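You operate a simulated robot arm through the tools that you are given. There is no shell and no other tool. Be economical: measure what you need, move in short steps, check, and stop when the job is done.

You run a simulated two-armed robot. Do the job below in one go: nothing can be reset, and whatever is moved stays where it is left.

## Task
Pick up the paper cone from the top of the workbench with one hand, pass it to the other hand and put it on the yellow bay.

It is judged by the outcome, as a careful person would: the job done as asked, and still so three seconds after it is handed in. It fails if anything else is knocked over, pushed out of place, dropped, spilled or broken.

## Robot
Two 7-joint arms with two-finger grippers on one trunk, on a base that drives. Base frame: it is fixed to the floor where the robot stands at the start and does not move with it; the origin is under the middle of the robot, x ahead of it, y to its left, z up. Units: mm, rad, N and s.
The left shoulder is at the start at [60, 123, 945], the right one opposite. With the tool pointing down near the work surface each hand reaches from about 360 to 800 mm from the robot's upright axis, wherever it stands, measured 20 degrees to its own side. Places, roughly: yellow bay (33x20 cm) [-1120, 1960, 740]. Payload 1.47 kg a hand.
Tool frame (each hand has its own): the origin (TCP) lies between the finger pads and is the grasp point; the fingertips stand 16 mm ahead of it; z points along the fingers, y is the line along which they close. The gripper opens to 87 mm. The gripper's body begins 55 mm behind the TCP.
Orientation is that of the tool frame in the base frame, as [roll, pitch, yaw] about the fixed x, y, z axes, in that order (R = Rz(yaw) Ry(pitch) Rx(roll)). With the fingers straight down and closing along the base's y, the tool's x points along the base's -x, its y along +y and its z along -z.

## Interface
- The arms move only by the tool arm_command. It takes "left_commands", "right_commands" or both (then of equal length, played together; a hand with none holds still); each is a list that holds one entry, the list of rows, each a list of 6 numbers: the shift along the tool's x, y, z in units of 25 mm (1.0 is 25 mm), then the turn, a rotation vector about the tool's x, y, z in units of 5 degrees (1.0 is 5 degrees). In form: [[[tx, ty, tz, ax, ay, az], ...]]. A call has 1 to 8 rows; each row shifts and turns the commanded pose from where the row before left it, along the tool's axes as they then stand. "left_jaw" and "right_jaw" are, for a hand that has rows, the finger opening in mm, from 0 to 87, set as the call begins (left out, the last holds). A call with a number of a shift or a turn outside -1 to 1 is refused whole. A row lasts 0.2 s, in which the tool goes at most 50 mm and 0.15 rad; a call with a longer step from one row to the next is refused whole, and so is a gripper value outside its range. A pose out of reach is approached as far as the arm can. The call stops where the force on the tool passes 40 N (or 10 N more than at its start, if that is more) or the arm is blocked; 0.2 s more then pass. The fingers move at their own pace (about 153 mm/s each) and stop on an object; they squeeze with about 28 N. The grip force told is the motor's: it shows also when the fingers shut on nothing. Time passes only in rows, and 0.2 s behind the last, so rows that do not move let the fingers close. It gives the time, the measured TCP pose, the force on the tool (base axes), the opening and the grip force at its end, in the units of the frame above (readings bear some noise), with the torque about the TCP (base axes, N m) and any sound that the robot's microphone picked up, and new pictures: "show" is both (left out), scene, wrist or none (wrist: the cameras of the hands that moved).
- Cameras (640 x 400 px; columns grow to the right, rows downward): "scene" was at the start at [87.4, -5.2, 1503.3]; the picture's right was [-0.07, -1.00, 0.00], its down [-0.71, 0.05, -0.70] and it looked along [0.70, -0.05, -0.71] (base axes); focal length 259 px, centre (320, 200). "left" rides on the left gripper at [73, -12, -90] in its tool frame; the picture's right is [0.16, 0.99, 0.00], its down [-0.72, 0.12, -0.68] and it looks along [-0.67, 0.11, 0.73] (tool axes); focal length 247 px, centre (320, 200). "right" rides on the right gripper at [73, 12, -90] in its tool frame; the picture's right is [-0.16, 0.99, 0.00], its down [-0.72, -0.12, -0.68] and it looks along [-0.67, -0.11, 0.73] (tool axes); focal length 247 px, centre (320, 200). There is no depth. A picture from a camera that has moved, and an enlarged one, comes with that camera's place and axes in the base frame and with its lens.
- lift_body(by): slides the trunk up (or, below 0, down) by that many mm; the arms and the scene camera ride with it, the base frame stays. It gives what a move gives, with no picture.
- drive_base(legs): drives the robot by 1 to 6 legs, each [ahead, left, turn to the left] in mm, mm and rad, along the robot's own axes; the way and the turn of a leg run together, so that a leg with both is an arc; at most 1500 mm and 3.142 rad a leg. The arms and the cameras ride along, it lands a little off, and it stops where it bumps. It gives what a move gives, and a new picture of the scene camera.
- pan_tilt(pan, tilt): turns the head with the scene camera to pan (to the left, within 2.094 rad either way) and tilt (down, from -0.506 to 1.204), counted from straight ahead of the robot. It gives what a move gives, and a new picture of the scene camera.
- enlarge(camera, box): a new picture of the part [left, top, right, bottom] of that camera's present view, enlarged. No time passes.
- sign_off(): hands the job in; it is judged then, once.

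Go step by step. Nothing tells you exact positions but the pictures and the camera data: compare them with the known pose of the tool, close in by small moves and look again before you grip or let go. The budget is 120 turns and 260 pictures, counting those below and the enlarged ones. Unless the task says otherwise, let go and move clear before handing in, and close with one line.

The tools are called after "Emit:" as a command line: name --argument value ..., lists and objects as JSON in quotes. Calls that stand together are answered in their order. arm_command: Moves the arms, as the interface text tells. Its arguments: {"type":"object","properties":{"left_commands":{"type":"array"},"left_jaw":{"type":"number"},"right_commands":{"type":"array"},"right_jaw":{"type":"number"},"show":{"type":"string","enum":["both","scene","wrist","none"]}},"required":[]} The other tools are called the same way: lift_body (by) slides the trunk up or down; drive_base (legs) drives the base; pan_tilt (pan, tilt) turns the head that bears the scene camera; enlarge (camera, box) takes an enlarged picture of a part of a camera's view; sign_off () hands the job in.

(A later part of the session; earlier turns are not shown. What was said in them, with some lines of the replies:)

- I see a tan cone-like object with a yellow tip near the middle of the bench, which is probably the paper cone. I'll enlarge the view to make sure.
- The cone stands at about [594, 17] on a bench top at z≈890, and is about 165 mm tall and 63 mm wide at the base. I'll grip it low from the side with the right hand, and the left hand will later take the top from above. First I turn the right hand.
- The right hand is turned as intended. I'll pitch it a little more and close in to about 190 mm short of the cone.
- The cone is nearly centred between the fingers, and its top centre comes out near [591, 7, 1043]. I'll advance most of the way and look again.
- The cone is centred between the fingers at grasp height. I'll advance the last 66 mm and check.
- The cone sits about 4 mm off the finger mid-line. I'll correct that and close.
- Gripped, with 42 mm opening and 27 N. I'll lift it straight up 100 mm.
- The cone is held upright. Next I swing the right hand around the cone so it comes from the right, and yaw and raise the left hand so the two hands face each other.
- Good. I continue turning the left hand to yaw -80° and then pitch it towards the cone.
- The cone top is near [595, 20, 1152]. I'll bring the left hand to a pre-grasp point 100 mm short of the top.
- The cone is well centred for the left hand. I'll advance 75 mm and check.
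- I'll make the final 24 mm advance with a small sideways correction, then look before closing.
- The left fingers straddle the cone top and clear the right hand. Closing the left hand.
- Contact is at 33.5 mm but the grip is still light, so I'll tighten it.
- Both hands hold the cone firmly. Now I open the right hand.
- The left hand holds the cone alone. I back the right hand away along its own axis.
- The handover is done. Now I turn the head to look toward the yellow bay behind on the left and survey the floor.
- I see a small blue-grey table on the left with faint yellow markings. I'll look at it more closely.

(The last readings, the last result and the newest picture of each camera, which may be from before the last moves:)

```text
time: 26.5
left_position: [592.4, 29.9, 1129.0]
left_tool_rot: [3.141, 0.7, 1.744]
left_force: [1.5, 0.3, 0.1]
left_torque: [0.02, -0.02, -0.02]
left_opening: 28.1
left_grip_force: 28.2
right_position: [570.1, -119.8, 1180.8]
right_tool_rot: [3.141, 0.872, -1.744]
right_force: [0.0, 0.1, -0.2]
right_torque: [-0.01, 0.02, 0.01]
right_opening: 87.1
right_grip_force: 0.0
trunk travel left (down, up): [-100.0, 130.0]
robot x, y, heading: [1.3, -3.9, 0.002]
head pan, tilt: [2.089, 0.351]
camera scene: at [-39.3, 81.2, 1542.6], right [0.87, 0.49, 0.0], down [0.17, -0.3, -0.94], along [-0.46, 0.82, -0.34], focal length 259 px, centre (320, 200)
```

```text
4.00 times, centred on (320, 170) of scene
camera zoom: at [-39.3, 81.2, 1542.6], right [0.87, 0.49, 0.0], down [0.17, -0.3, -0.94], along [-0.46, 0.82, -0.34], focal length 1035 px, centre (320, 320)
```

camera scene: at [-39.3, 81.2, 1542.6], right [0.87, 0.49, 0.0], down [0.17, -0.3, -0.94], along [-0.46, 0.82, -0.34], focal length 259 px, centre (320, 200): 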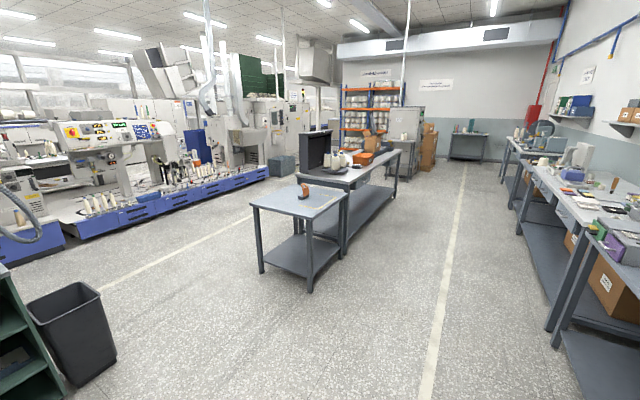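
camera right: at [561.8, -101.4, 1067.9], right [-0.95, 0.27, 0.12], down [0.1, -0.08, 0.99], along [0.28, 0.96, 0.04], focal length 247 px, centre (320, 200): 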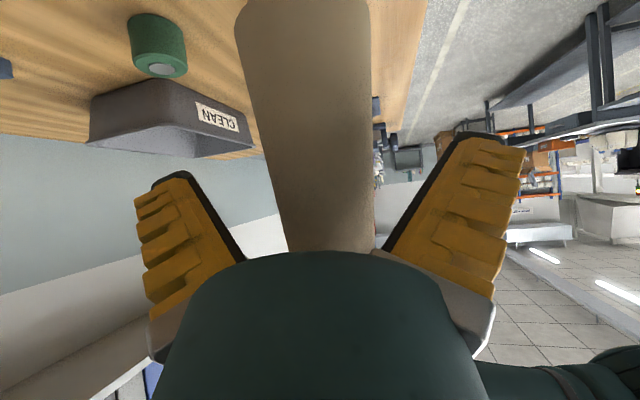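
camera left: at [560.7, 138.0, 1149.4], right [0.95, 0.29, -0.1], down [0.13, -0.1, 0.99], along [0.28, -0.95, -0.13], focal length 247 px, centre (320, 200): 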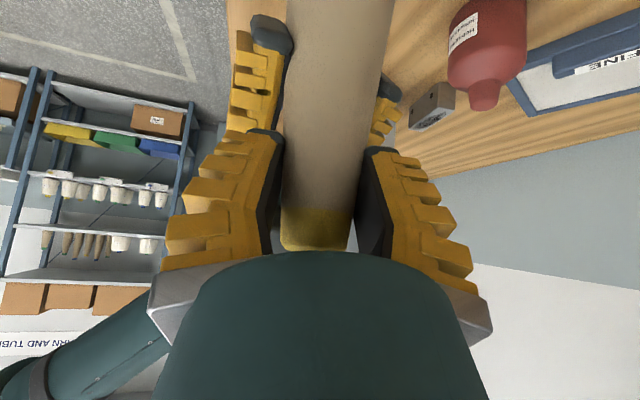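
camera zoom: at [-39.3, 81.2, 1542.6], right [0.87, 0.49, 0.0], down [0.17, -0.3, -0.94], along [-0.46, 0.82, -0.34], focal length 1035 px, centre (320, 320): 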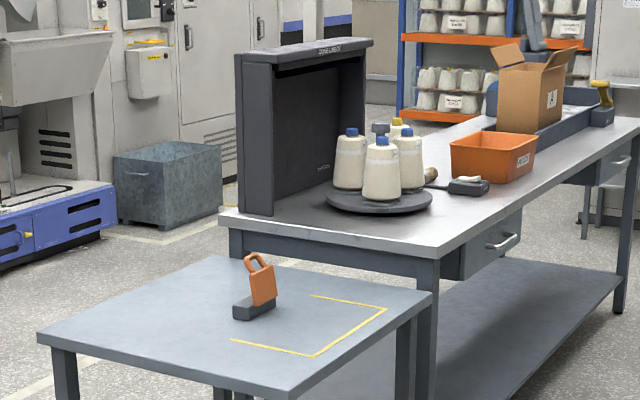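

The yellow outline on the small table is the bay, spanning about x -1230..-1030 and y 1800..2150. An orange-tagged fixture stands just outside it at about x≈-1290. I plan to back off, turn around, and strafe along the aisle so that I face -x beside the table.

Emit:
drive_base --legs '[[-450, 0, 0], [0, 0, 1.571]]'

```text
time: 33.0
left_position: [-482.8, 588.4, 1128.2]
left_tool_rot: [-3.141, 0.698, -2.959]
left_force: [0.1, -0.4, -0.2]
left_torque: [-0.01, -0.01, -0.04]
left_opening: 28.3
left_grip_force: 28.4
right_position: [-334.2, 567.0, 1179.9]
right_tool_rot: [-3.14, 0.874, -0.165]
right_force: [1.1, 0.4, 0.7]
right_torque: [0.03, 0.0, -0.04]
right_opening: 87.1
right_grip_force: 0.0
trunk travel left (down, up): [-100.0, 130.0]
robot x, y, heading: [-449.5, -1.7, 1.583]
head pan, tilt: [2.089, 0.351]
camera scene: at [-532.8, -40.2, 1542.6], right [-0.5, 0.86, 0.0], down [0.3, 0.17, -0.94], along [-0.81, -0.47, -0.34], focal length 259 px, centre (320, 200)
```

scene: 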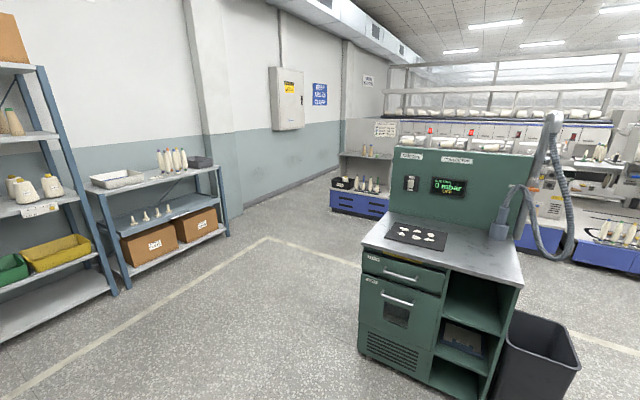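

The floor is clear for the rest of the turn. I'll finish turning to face -x, then point the head forward and down.

Emit:
drive_base --legs '[[0, 0, 1.559]]'

Emit:
pan_tilt --pan -0.9 --tilt 0.5

```text
time: 37.2
left_position: [-1042.1, -30.9, 1129.2]
left_tool_rot: [3.141, 0.699, -1.401]
left_force: [-0.5, 0.1, 0.0]
left_torque: [-0.03, -0.01, -0.02]
left_opening: 28.0
left_grip_force: 28.1
right_position: [-1018.1, 118.3, 1179.9]
right_tool_rot: [3.14, 0.872, 1.393]
right_force: [0.3, 0.4, -0.5]
right_torque: [-0.03, 0.01, 0.06]
right_opening: 87.0
right_grip_force: 0.2
trunk travel left (down, up): [-100.0, 130.0]
robot x, y, heading: [-449.5, -3.7, 3.131]
head pan, tilt: [2.089, 0.351]
camera scene: at [-416.3, -84.6, 1542.6], right [-0.87, -0.49, 0.0], down [-0.17, 0.3, -0.94], along [0.46, -0.82, -0.34], focal length 259 px, centre (320, 200)
```

scene: 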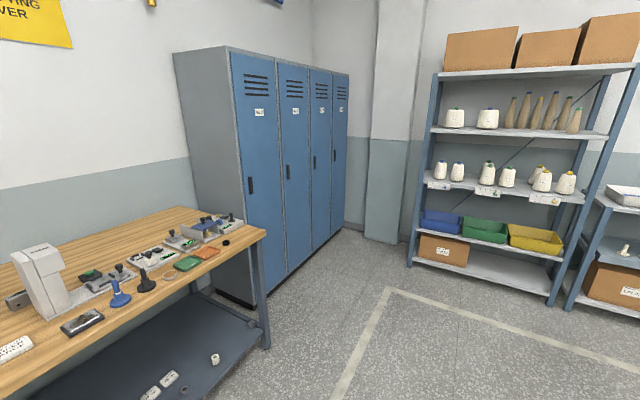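

```text
time: 39.8
left_position: [-1041.3, -30.1, 1129.4]
left_tool_rot: [-3.14, 0.699, -1.403]
left_force: [0.4, 0.0, -0.2]
left_torque: [0.0, 0.06, 0.0]
left_opening: 28.3
left_grip_force: 27.7
right_position: [-1018.5, 118.1, 1180.2]
right_tool_rot: [-3.141, 0.873, 1.391]
right_force: [-0.3, 0.2, 0.7]
right_torque: [-0.02, 0.0, -0.02]
right_opening: 87.0
right_grip_force: 0.0
trunk travel left (down, up): [-100.0, 130.0]
robot x, y, heading: [-452.2, -0.8, 3.136]
head pan, tilt: [-0.901, 0.499]
camera scene: at [-518.3, 68.2, 1528.9], right [0.79, 0.62, 0.0], down [0.3, -0.38, -0.88], along [-0.54, 0.69, -0.48], focal length 259 px, centre (320, 200)
```

scene: 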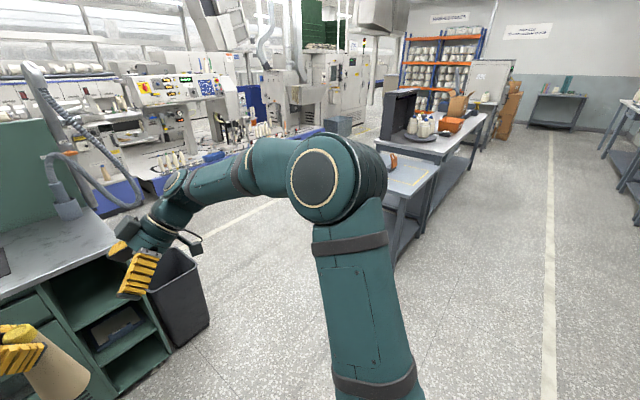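

The aisle between robot and table is clear. I'll strafe right along it.

Emit:
drive_base --legs '[[0, -1200, 0]]'

Emit:
pan_tilt --pan -0.3 --tilt 0.75

```text
time: 50.5
left_position: [-1024.6, 1170.3, 1129.0]
left_tool_rot: [3.141, 0.699, -1.424]
left_force: [0.2, 0.0, -0.1]
left_torque: [0.0, -0.01, 0.01]
left_opening: 28.3
left_grip_force: 27.9
right_position: [-998.3, 1318.8, 1180.0]
right_tool_rot: [-3.14, 0.873, 1.368]
right_force: [-1.5, 1.1, 0.3]
right_torque: [0.01, -0.02, 0.01]
right_opening: 87.2
right_grip_force: 0.1
trunk travel left (down, up): [-100.0, 130.0]
robot x, y, heading: [-432.0, 1185.0, 3.114]
head pan, tilt: [-0.901, 0.499]
camera scene: at [-499.2, 1257.9, 1528.9], right [0.8, 0.6, 0.0], down [0.29, -0.38, -0.88], along [-0.53, 0.7, -0.48], focal length 259 px, centre (320, 200)
```

scene: 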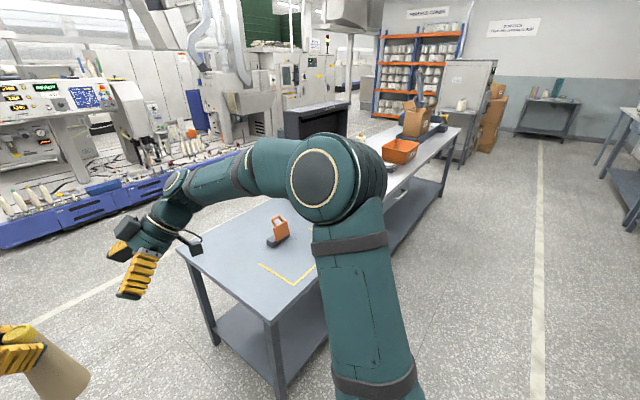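

```text
time: 51.5
left_position: [-1023.3, 1170.1, 1129.3]
left_tool_rot: [-3.141, 0.699, -1.423]
left_force: [-0.4, -0.3, -0.4]
left_torque: [0.03, -0.01, 0.01]
left_opening: 28.2
left_grip_force: 27.8
right_position: [-998.5, 1317.7, 1180.3]
right_tool_rot: [-3.141, 0.873, 1.369]
right_force: [0.3, -0.4, 0.0]
right_torque: [0.01, 0.01, 0.02]
right_opening: 87.0
right_grip_force: 0.1
trunk travel left (down, up): [-100.0, 130.0]
robot x, y, heading: [-432.4, 1185.9, 3.114]
head pan, tilt: [-0.3, 0.75]
camera scene: at [-523.1, 1211.7, 1507.0], right [0.32, 0.95, 0.0], down [0.65, -0.22, -0.73], along [-0.69, 0.23, -0.68], focal length 259 px, centre (320, 200)
```

scene: 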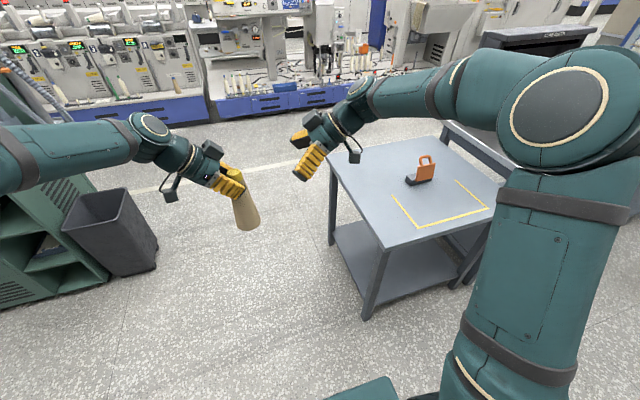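

The bay measures x -1229..-1028 and y 1785..2130. I'll tuck the right hand closer and higher, then strafe the rest and straighten the heading.

Emit:
arm_command --right_commands '[[[-0.4, 0.98, -0.56, 0, 0, 0], [-0.4, 0.98, -0.56, 0, 0, 0], [-0.4, 0.98, -0.56, 0, 0, 0], [-0.4, 0.98, -0.56, 0, 0, 0], [-0.4, 0.98, -0.56, 0, 0, 0], [-0.4, 0.98, -0.56, 0, 0, 0]]]' --show "none"

Emit:
drive_base --legs '[[0, -600, 0], [0, -190, 0.026]]'

```text
time: 52.9
left_position: [-1023.3, 1170.3, 1128.8]
left_tool_rot: [3.14, 0.698, -1.421]
left_force: [0.2, 0.4, 0.0]
left_torque: [0.0, -0.01, 0.0]
left_opening: 28.0
left_grip_force: 27.7
right_position: [-847.6, 1314.3, 1280.9]
right_tool_rot: [3.14, 0.873, 1.369]
right_force: [0.2, -0.6, 0.1]
right_torque: [0.0, 0.03, 0.0]
right_opening: 86.9
right_grip_force: 0.1
trunk travel left (down, up): [-100.0, 130.0]
robot x, y, heading: [-430.9, 1182.9, 3.12]
head pan, tilt: [-0.3, 0.75]
```

```text
time: 60.6
left_position: [-1008.2, 1952.1, 1128.5]
left_tool_rot: [-3.141, 0.699, -1.394]
left_force: [0.4, -0.2, -0.8]
left_torque: [-0.01, 0.0, -0.03]
left_opening: 28.1
left_grip_force: 27.7
right_position: [-836.3, 2100.9, 1281.6]
right_tool_rot: [3.139, 0.872, 1.399]
right_force: [0.4, 0.4, -0.6]
right_torque: [0.0, -0.03, 0.04]
right_opening: 87.2
right_grip_force: 0.0
trunk travel left (down, up): [-100.0, 130.0]
robot x, y, heading: [-415.8, 1983.3, -3.135]
head pan, tilt: [-0.3, 0.75]
camera scene: at [-508.1, 2008.7, 1506.9], right [0.29, 0.96, 0.0], down [0.65, -0.2, -0.73], along [-0.7, 0.21, -0.68], focal length 259 px, centre (320, 200)
```

scene: 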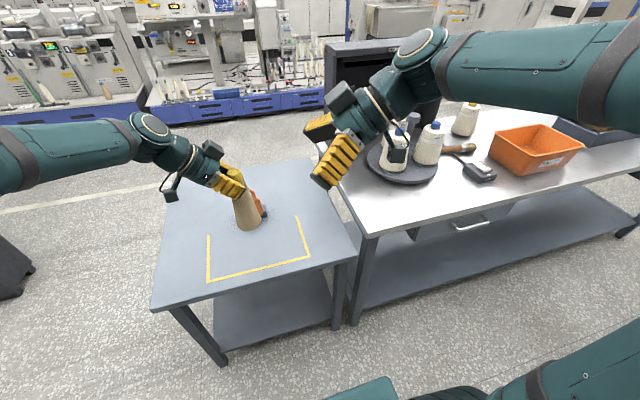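

Alignment is good. I'll drive ahead 88 mm and lower the trunk by 100 mm.

Emit:
drive_base --legs '[[88, 0, 0]]'

Emit:
lift_body --by -98

Emit:
pan_tilt --pan 0.0 --tilt 0.85

```text
time: 61.7
left_position: [-1095.6, 1952.6, 1128.3]
left_tool_rot: [-3.141, 0.699, -1.393]
left_force: [-0.2, 0.2, -1.0]
left_torque: [0.01, -0.02, -0.03]
left_opening: 27.9
left_grip_force: 27.4
right_position: [-926.4, 2099.8, 1281.5]
right_tool_rot: [3.14, 0.872, 1.398]
right_force: [-1.1, 0.3, -0.3]
right_torque: [-0.01, 0.0, -0.01]
right_opening: 87.0
right_grip_force: 0.0
trunk travel left (down, up): [-100.0, 130.0]
robot x, y, heading: [-502.1, 1984.2, -3.136]
head pan, tilt: [-0.3, 0.75]
camera scene: at [-597.1, 2008.0, 1506.9], right [0.29, 0.96, 0.0], down [0.65, -0.2, -0.73], along [-0.7, 0.21, -0.68], focal length 259 px, centre (320, 200)
```

scene: 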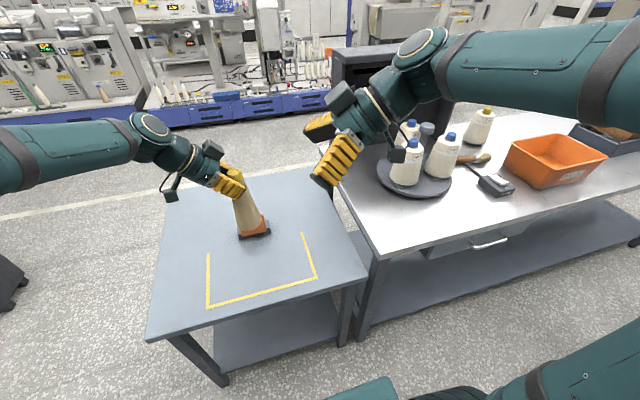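

```text
time: 63.0
left_position: [-1095.1, 1953.0, 1030.2]
left_tool_rot: [-3.141, 0.697, -1.395]
left_force: [0.4, -0.4, 0.0]
left_torque: [0.01, -0.01, -0.02]
left_opening: 28.1
left_grip_force: 27.7
right_position: [-924.4, 2099.8, 1183.2]
right_tool_rot: [3.141, 0.872, 1.397]
right_force: [0.2, -0.8, -0.1]
right_torque: [-0.01, 0.0, -0.04]
right_opening: 86.9
right_grip_force: 0.1
trunk travel left (down, up): [-2.0, 228.0]
robot x, y, heading: [-505.1, 1983.0, -3.138]
head pan, tilt: [-0.3, 0.75]
```

```text
time: 63.8
left_position: [-1094.8, 1953.0, 1031.2]
left_tool_rot: [3.141, 0.698, -1.391]
left_force: [-0.1, -0.4, 0.5]
left_torque: [-0.03, 0.0, 0.01]
left_opening: 27.9
left_grip_force: 28.6
right_position: [-925.1, 2100.3, 1183.2]
right_tool_rot: [-3.141, 0.873, 1.397]
right_force: [-0.4, 0.6, -0.2]
right_torque: [0.02, 0.0, -0.02]
right_opening: 86.6
right_grip_force: 0.1
trunk travel left (down, up): [-2.0, 228.0]
robot x, y, heading: [-504.4, 1984.2, -3.136]
head pan, tilt: [0.0, 0.85]
camera scene: at [-594.7, 1983.5, 1400.9], right [0.0, 1.0, 0.0], down [0.75, 0.0, -0.66], along [-0.66, 0.0, -0.75], focal length 259 px, centre (320, 200)
```

scene: 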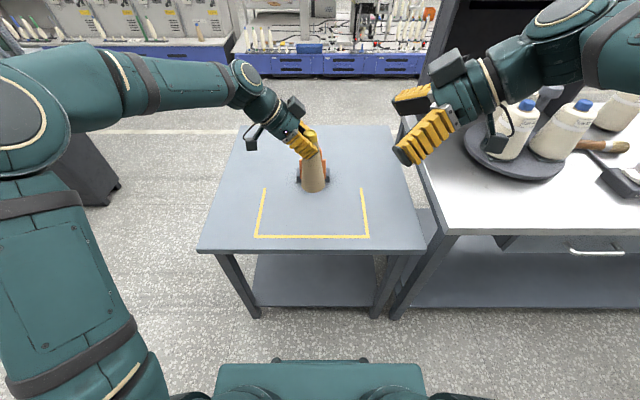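

I'll look closely at the cone's lean and its bottom before lowering.

Emit:
enlarge --camera "scene" --box '[240, 120, 400, 220]'

Emit:
enlarge --camera "left" --box '[160, 0, 480, 200]'

Emit:
enlarge --camera "right" --box '[0, 0, 640, 400]'

```text
4.00 times, centred on (320, 170) of scene
camera zoom: at [-594.7, 1983.5, 1400.9], right [0.0, 1.0, 0.0], down [0.75, 0.0, -0.66], along [-0.66, 0.0, -0.75], focal length 1035 px, centre (320, 320)
```

zoom: 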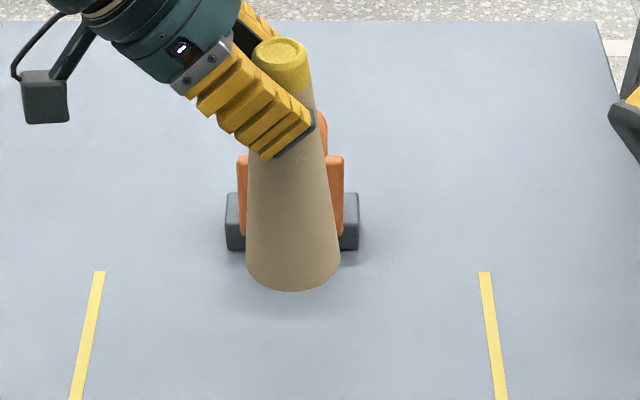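

```text
2.00 times, centred on (320, 100) of left
camera zoom: at [-1063.9, 1841.7, 1051.2], right [-0.95, -0.29, -0.1], down [-0.13, 0.1, 0.99], along [-0.28, 0.95, -0.13], focal length 494 px, centre (320, 400)
```

zoom: 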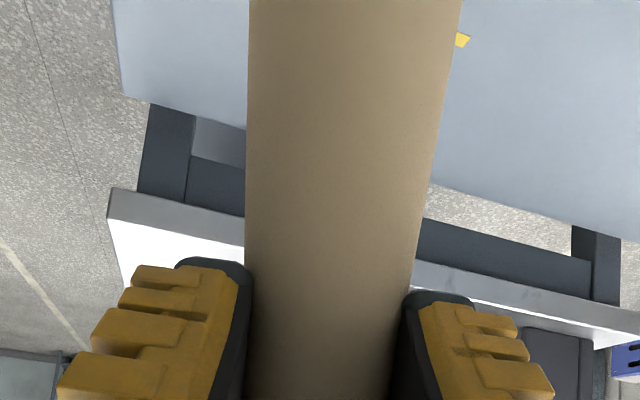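

```text
1.00 times, centred on (320, 200) of right (not enlarged: the box is as wide or as high as the picture)
camera zoom: at [-892.7, 2210.5, 1184.4], right [0.96, -0.27, 0.12], down [-0.1, 0.07, 0.99], along [-0.28, -0.96, 0.04], focal length 247 px, centre (320, 200)
```

zoom: 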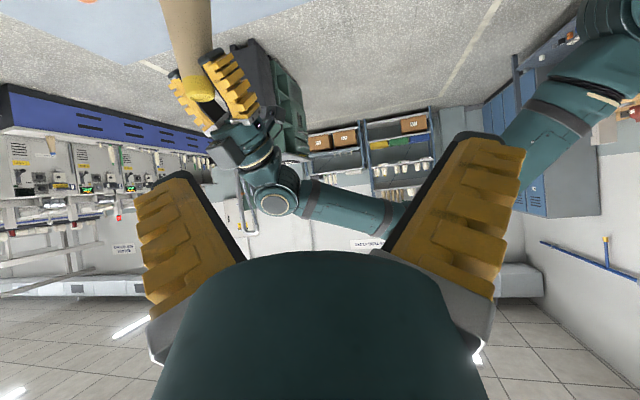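

The cone is upright, with its bottom at z≈895–905 over the bay at about [-1098, 1963]. I'll lower it 130 mm and check.

Emit:
arm_command --left_commands '[[[0.56, 0, 0.664, 0, 0, 0], [0.56, 0, 0.664, 0, 0, 0], [0.56, 0, 0.664, 0, 0, 0], [0.56, 0, 0.664, 0, 0, 0], [0.56, 0, 0.664, 0, 0, 0], [0.56, 0, 0.664, 0, 0, 0]]]' --show "both"

Emit:
enlarge --camera "scene" --box '[240, 140, 400, 240]'

```text
time: 65.2
left_position: [-1095.4, 1951.5, 899.0]
left_tool_rot: [3.14, 0.699, -1.394]
left_force: [-0.1, 0.3, -0.1]
left_torque: [-0.01, 0.0, 0.02]
left_opening: 28.0
left_grip_force: 28.1
right_position: [-925.5, 2100.7, 1184.3]
right_tool_rot: [3.139, 0.873, 1.397]
right_force: [0.6, 0.4, 0.3]
right_torque: [0.0, 0.0, 0.0]
right_opening: 87.0
right_grip_force: 0.0
trunk travel left (down, up): [-2.0, 228.0]
robot x, y, heading: [-507.3, 1980.6, -3.137]
head pan, tilt: [0.0, 0.85]
camera scene: at [-595.0, 1983.4, 1400.9], right [0.0, 1.0, 0.0], down [0.75, 0.0, -0.66], along [-0.66, 0.0, -0.75], focal length 259 px, centre (320, 200)
camera left: at [-1063.7, 1841.3, 919.6], right [-0.95, -0.29, -0.1], down [-0.13, 0.1, 0.99], along [-0.28, 0.95, -0.13], focal length 247 px, centre (320, 200)
```

scene: 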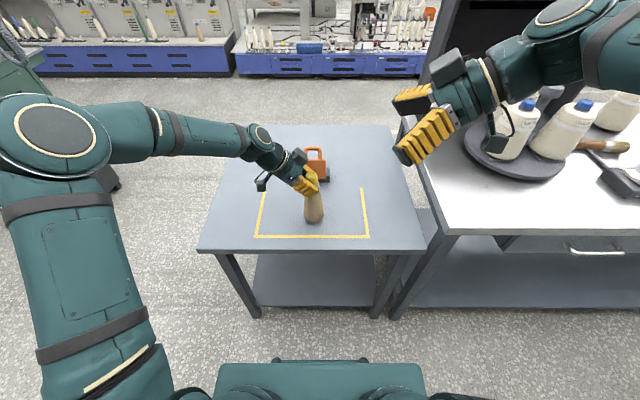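
left: 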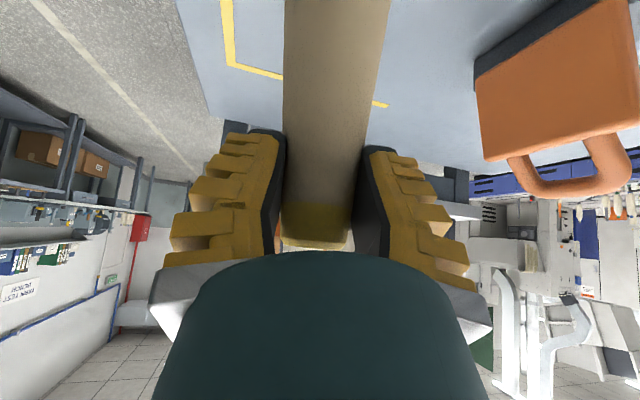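

```text
4.00 times, centred on (320, 190) of scene
camera zoom: at [-595.0, 1983.4, 1400.9], right [0.0, 1.0, 0.0], down [0.75, 0.0, -0.66], along [-0.66, 0.0, -0.75], focal length 1035 px, centre (320, 240)
```

zoom: 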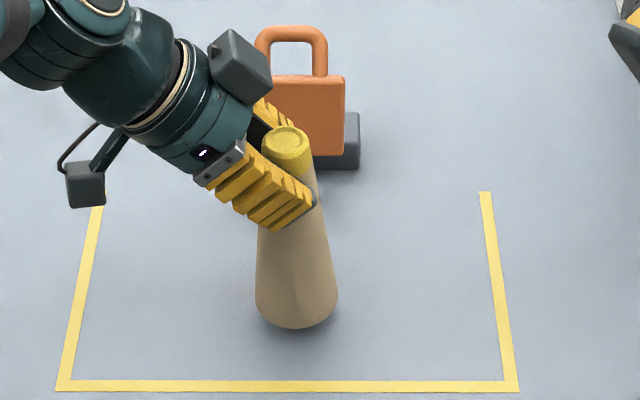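

About 20–35 mm remains. I'll descend in small steps and watch the force.

Emit:
arm_command --left_commands '[[[0.13, 0, 0.153, 0, 0, 0], [0.13, 0, 0.153, 0, 0, 0], [0.13, 0, 0.153, 0, 0, 0], [0, 0, 0, 0, 0, 0]]]' --show "none"

Emit:
arm_command --left_commands '[[[0.08, 0, 0.0915, 0, 0, 0], [0.08, 0, 0.0915, 0, 0, 0], [0, 0, 0, 0, 0, 0]]]' --show "none"

Emit:
enlarge --camera "scene" --box '[260, 150, 380, 225]'

```text
time: 66.2
left_position: [-1093.9, 1953.0, 884.8]
left_tool_rot: [3.141, 0.698, -1.393]
left_force: [0.2, -0.7, -0.5]
left_torque: [0.0, -0.03, 0.01]
left_opening: 27.7
left_grip_force: 27.6
right_position: [-925.1, 2100.1, 1182.9]
right_tool_rot: [3.141, 0.873, 1.398]
right_force: [0.6, 0.2, 0.1]
right_torque: [-0.02, -0.02, 0.02]
right_opening: 86.9
right_grip_force: 0.0
trunk travel left (down, up): [-2.0, 228.0]
robot x, y, heading: [-501.2, 1984.2, -3.141]
head pan, tilt: [0.0, 0.85]
```

```text
time: 67.0
left_position: [-1094.8, 1951.3, 880.5]
left_tool_rot: [3.14, 0.699, -1.395]
left_force: [-0.4, -0.9, 6.7]
left_torque: [-0.21, -0.01, -0.01]
left_opening: 28.2
left_grip_force: 28.4
right_position: [-924.7, 2100.3, 1183.6]
right_tool_rot: [3.141, 0.873, 1.4]
right_force: [0.4, 0.3, 0.6]
right_torque: [-0.02, -0.03, 0.03]
right_opening: 87.2
right_grip_force: 0.1
trunk travel left (down, up): [-2.0, 228.0]
robot x, y, heading: [-505.5, 1982.6, -3.141]
head pan, tilt: [0.0, 0.85]
```

```text
5.33 times, centred on (320, 188) of scene
camera zoom: at [-594.2, 1983.5, 1401.0], right [0.0, 1.0, 0.0], down [0.75, 0.0, -0.66], along [-0.66, 0.0, -0.75], focal length 1380 px, centre (320, 267)
```

zoom: 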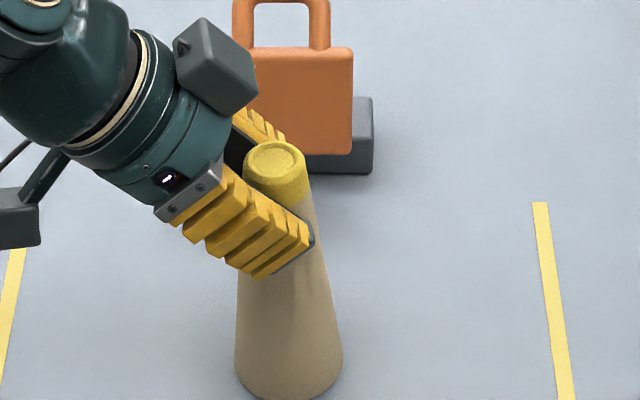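

The cone is touching the table (about 6.7 N). I'll press 1 mm more to seat it, and then open.

Emit:
arm_command --left_commands '[[[0.026, 0, 0.031, 0, 0, 0], [0, 0, 0, 0, 0, 0]]]' --show "none"

Emit:
arm_command --left_commands '[[[0, 0, 0, 0, 0, 0], [0, 0, 0, 0, 0, 0], [0, 0, 0, 0, 0, 0]]]' --left_jaw 80 --show "wrist"

Emit:
enlarge --camera "scene" --box '[240, 140, 400, 240]'

```text
time: 67.6
left_position: [-1097.3, 1952.9, 880.9]
left_tool_rot: [3.138, 0.7, -1.394]
left_force: [-0.6, 0.5, 16.3]
left_torque: [-0.33, -0.01, -0.02]
left_opening: 29.1
left_grip_force: 28.3
right_position: [-923.2, 2099.9, 1183.8]
right_tool_rot: [-3.141, 0.873, 1.399]
right_force: [1.1, -0.5, -0.1]
right_torque: [-0.01, 0.0, 0.02]
right_opening: 86.8
right_grip_force: 0.1
trunk travel left (down, up): [-2.0, 228.0]
robot x, y, heading: [-508.6, 1981.3, -3.141]
head pan, tilt: [0.0, 0.85]
```

```text
time: 68.4
left_position: [-1095.1, 1951.0, 878.5]
left_tool_rot: [3.141, 0.697, -1.393]
left_force: [-0.7, -0.6, 0.2]
left_torque: [0.01, -0.04, 0.05]
left_opening: 81.7
left_grip_force: 1.5
right_position: [-924.0, 2099.8, 1183.6]
right_tool_rot: [-3.141, 0.872, 1.398]
right_force: [0.0, 0.1, 0.1]
right_torque: [0.03, 0.01, 0.03]
right_opening: 86.8
right_grip_force: 0.0
trunk travel left (down, up): [-2.0, 228.0]
robot x, y, heading: [-503.4, 1980.0, -3.142]
head pan, tilt: [0.0, 0.85]
camera left: at [-1063.9, 1841.0, 899.1], right [-0.95, -0.29, -0.1], down [-0.13, 0.1, 0.99], along [-0.28, 0.95, -0.13], focal length 247 px, centre (320, 200)
```

left: 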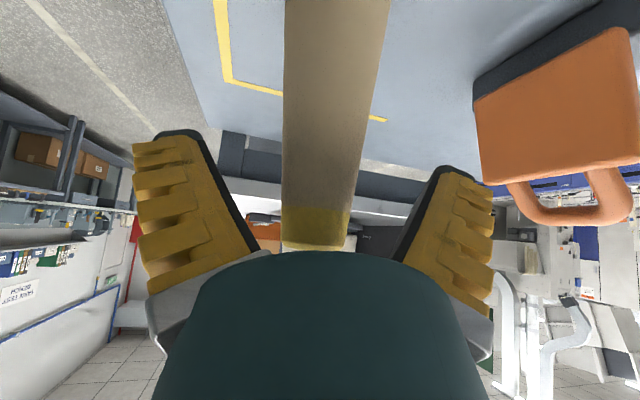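

```text
4.00 times, centred on (320, 190) of scene
camera zoom: at [-594.6, 1983.5, 1400.9], right [0.0, 1.0, 0.0], down [0.75, 0.0, -0.66], along [-0.66, 0.0, -0.75], focal length 1035 px, centre (320, 240)
```

zoom: 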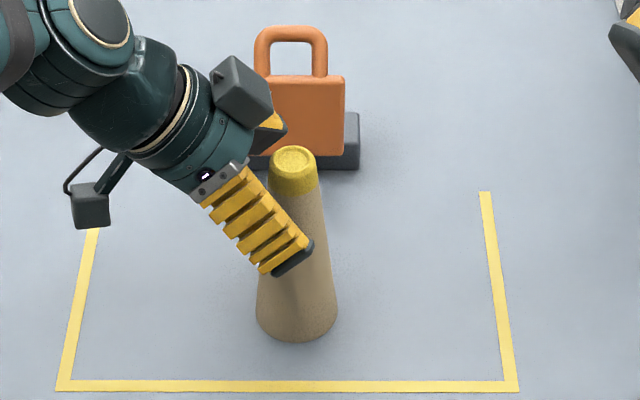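

The cone stands free and upright inside the bay. I'll withdraw the left hand along its own axis.

Emit:
arm_command --left_commands '[[[0, 0, -0.5, 0, 0, 0], [0, 0, -1, 0, 0, 0], [0, 0, -1, 0, 0, 0], [0, 0, -1, 0, 0, 0], [0, 0, -1, 0, 0, 0], [0, 0, -1, 0, 0, 0], [0, 0, -1, 0, 0, 0], [0, 0, -1, 0, 0, 0]]]' --show "scene"

Emit:
enlarge --camera "scene" --box '[240, 140, 400, 240]'

```text
time: 70.2
left_position: [-1073.3, 1832.9, 1024.2]
left_tool_rot: [3.142, 0.697, -1.395]
left_force: [-0.6, 0.0, -0.2]
left_torque: [0.0, -0.01, 0.01]
left_opening: 82.0
left_grip_force: 1.5
right_position: [-924.4, 2100.1, 1182.6]
right_tool_rot: [3.141, 0.873, 1.397]
right_force: [0.0, -0.5, 0.2]
right_torque: [-0.01, -0.01, 0.02]
right_opening: 87.1
right_grip_force: 0.1
trunk travel left (down, up): [-2.0, 228.0]
robot x, y, heading: [-501.1, 1985.9, -3.134]
head pan, tilt: [0.0, 0.85]
camera scene: at [-594.4, 1983.4, 1401.0], right [0.0, 1.0, 0.0], down [0.75, 0.0, -0.66], along [-0.66, 0.0, -0.75], focal length 259 px, centre (320, 200)
```

scene: 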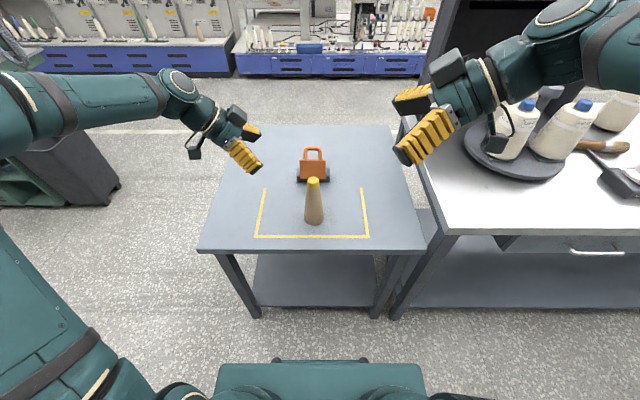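

```text
4.00 times, centred on (320, 190) of scene
camera zoom: at [-594.4, 1983.4, 1401.0], right [0.0, 1.0, 0.0], down [0.75, 0.0, -0.66], along [-0.66, 0.0, -0.75], focal length 1035 px, centre (320, 240)
```

zoom: 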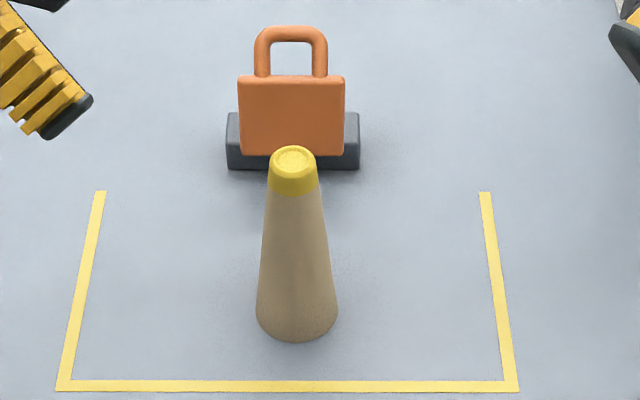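

The cone stands upright inside the yellow bay, and both hands are clear of it. I'm handing in the job.

Emit:
sign_off

```text
The job is handed in.
```

The right hand picked the paper cone up from the workbench and passed it to the left hand, which stood it upright in the yellow bay, with nothing else disturbed that I could see.
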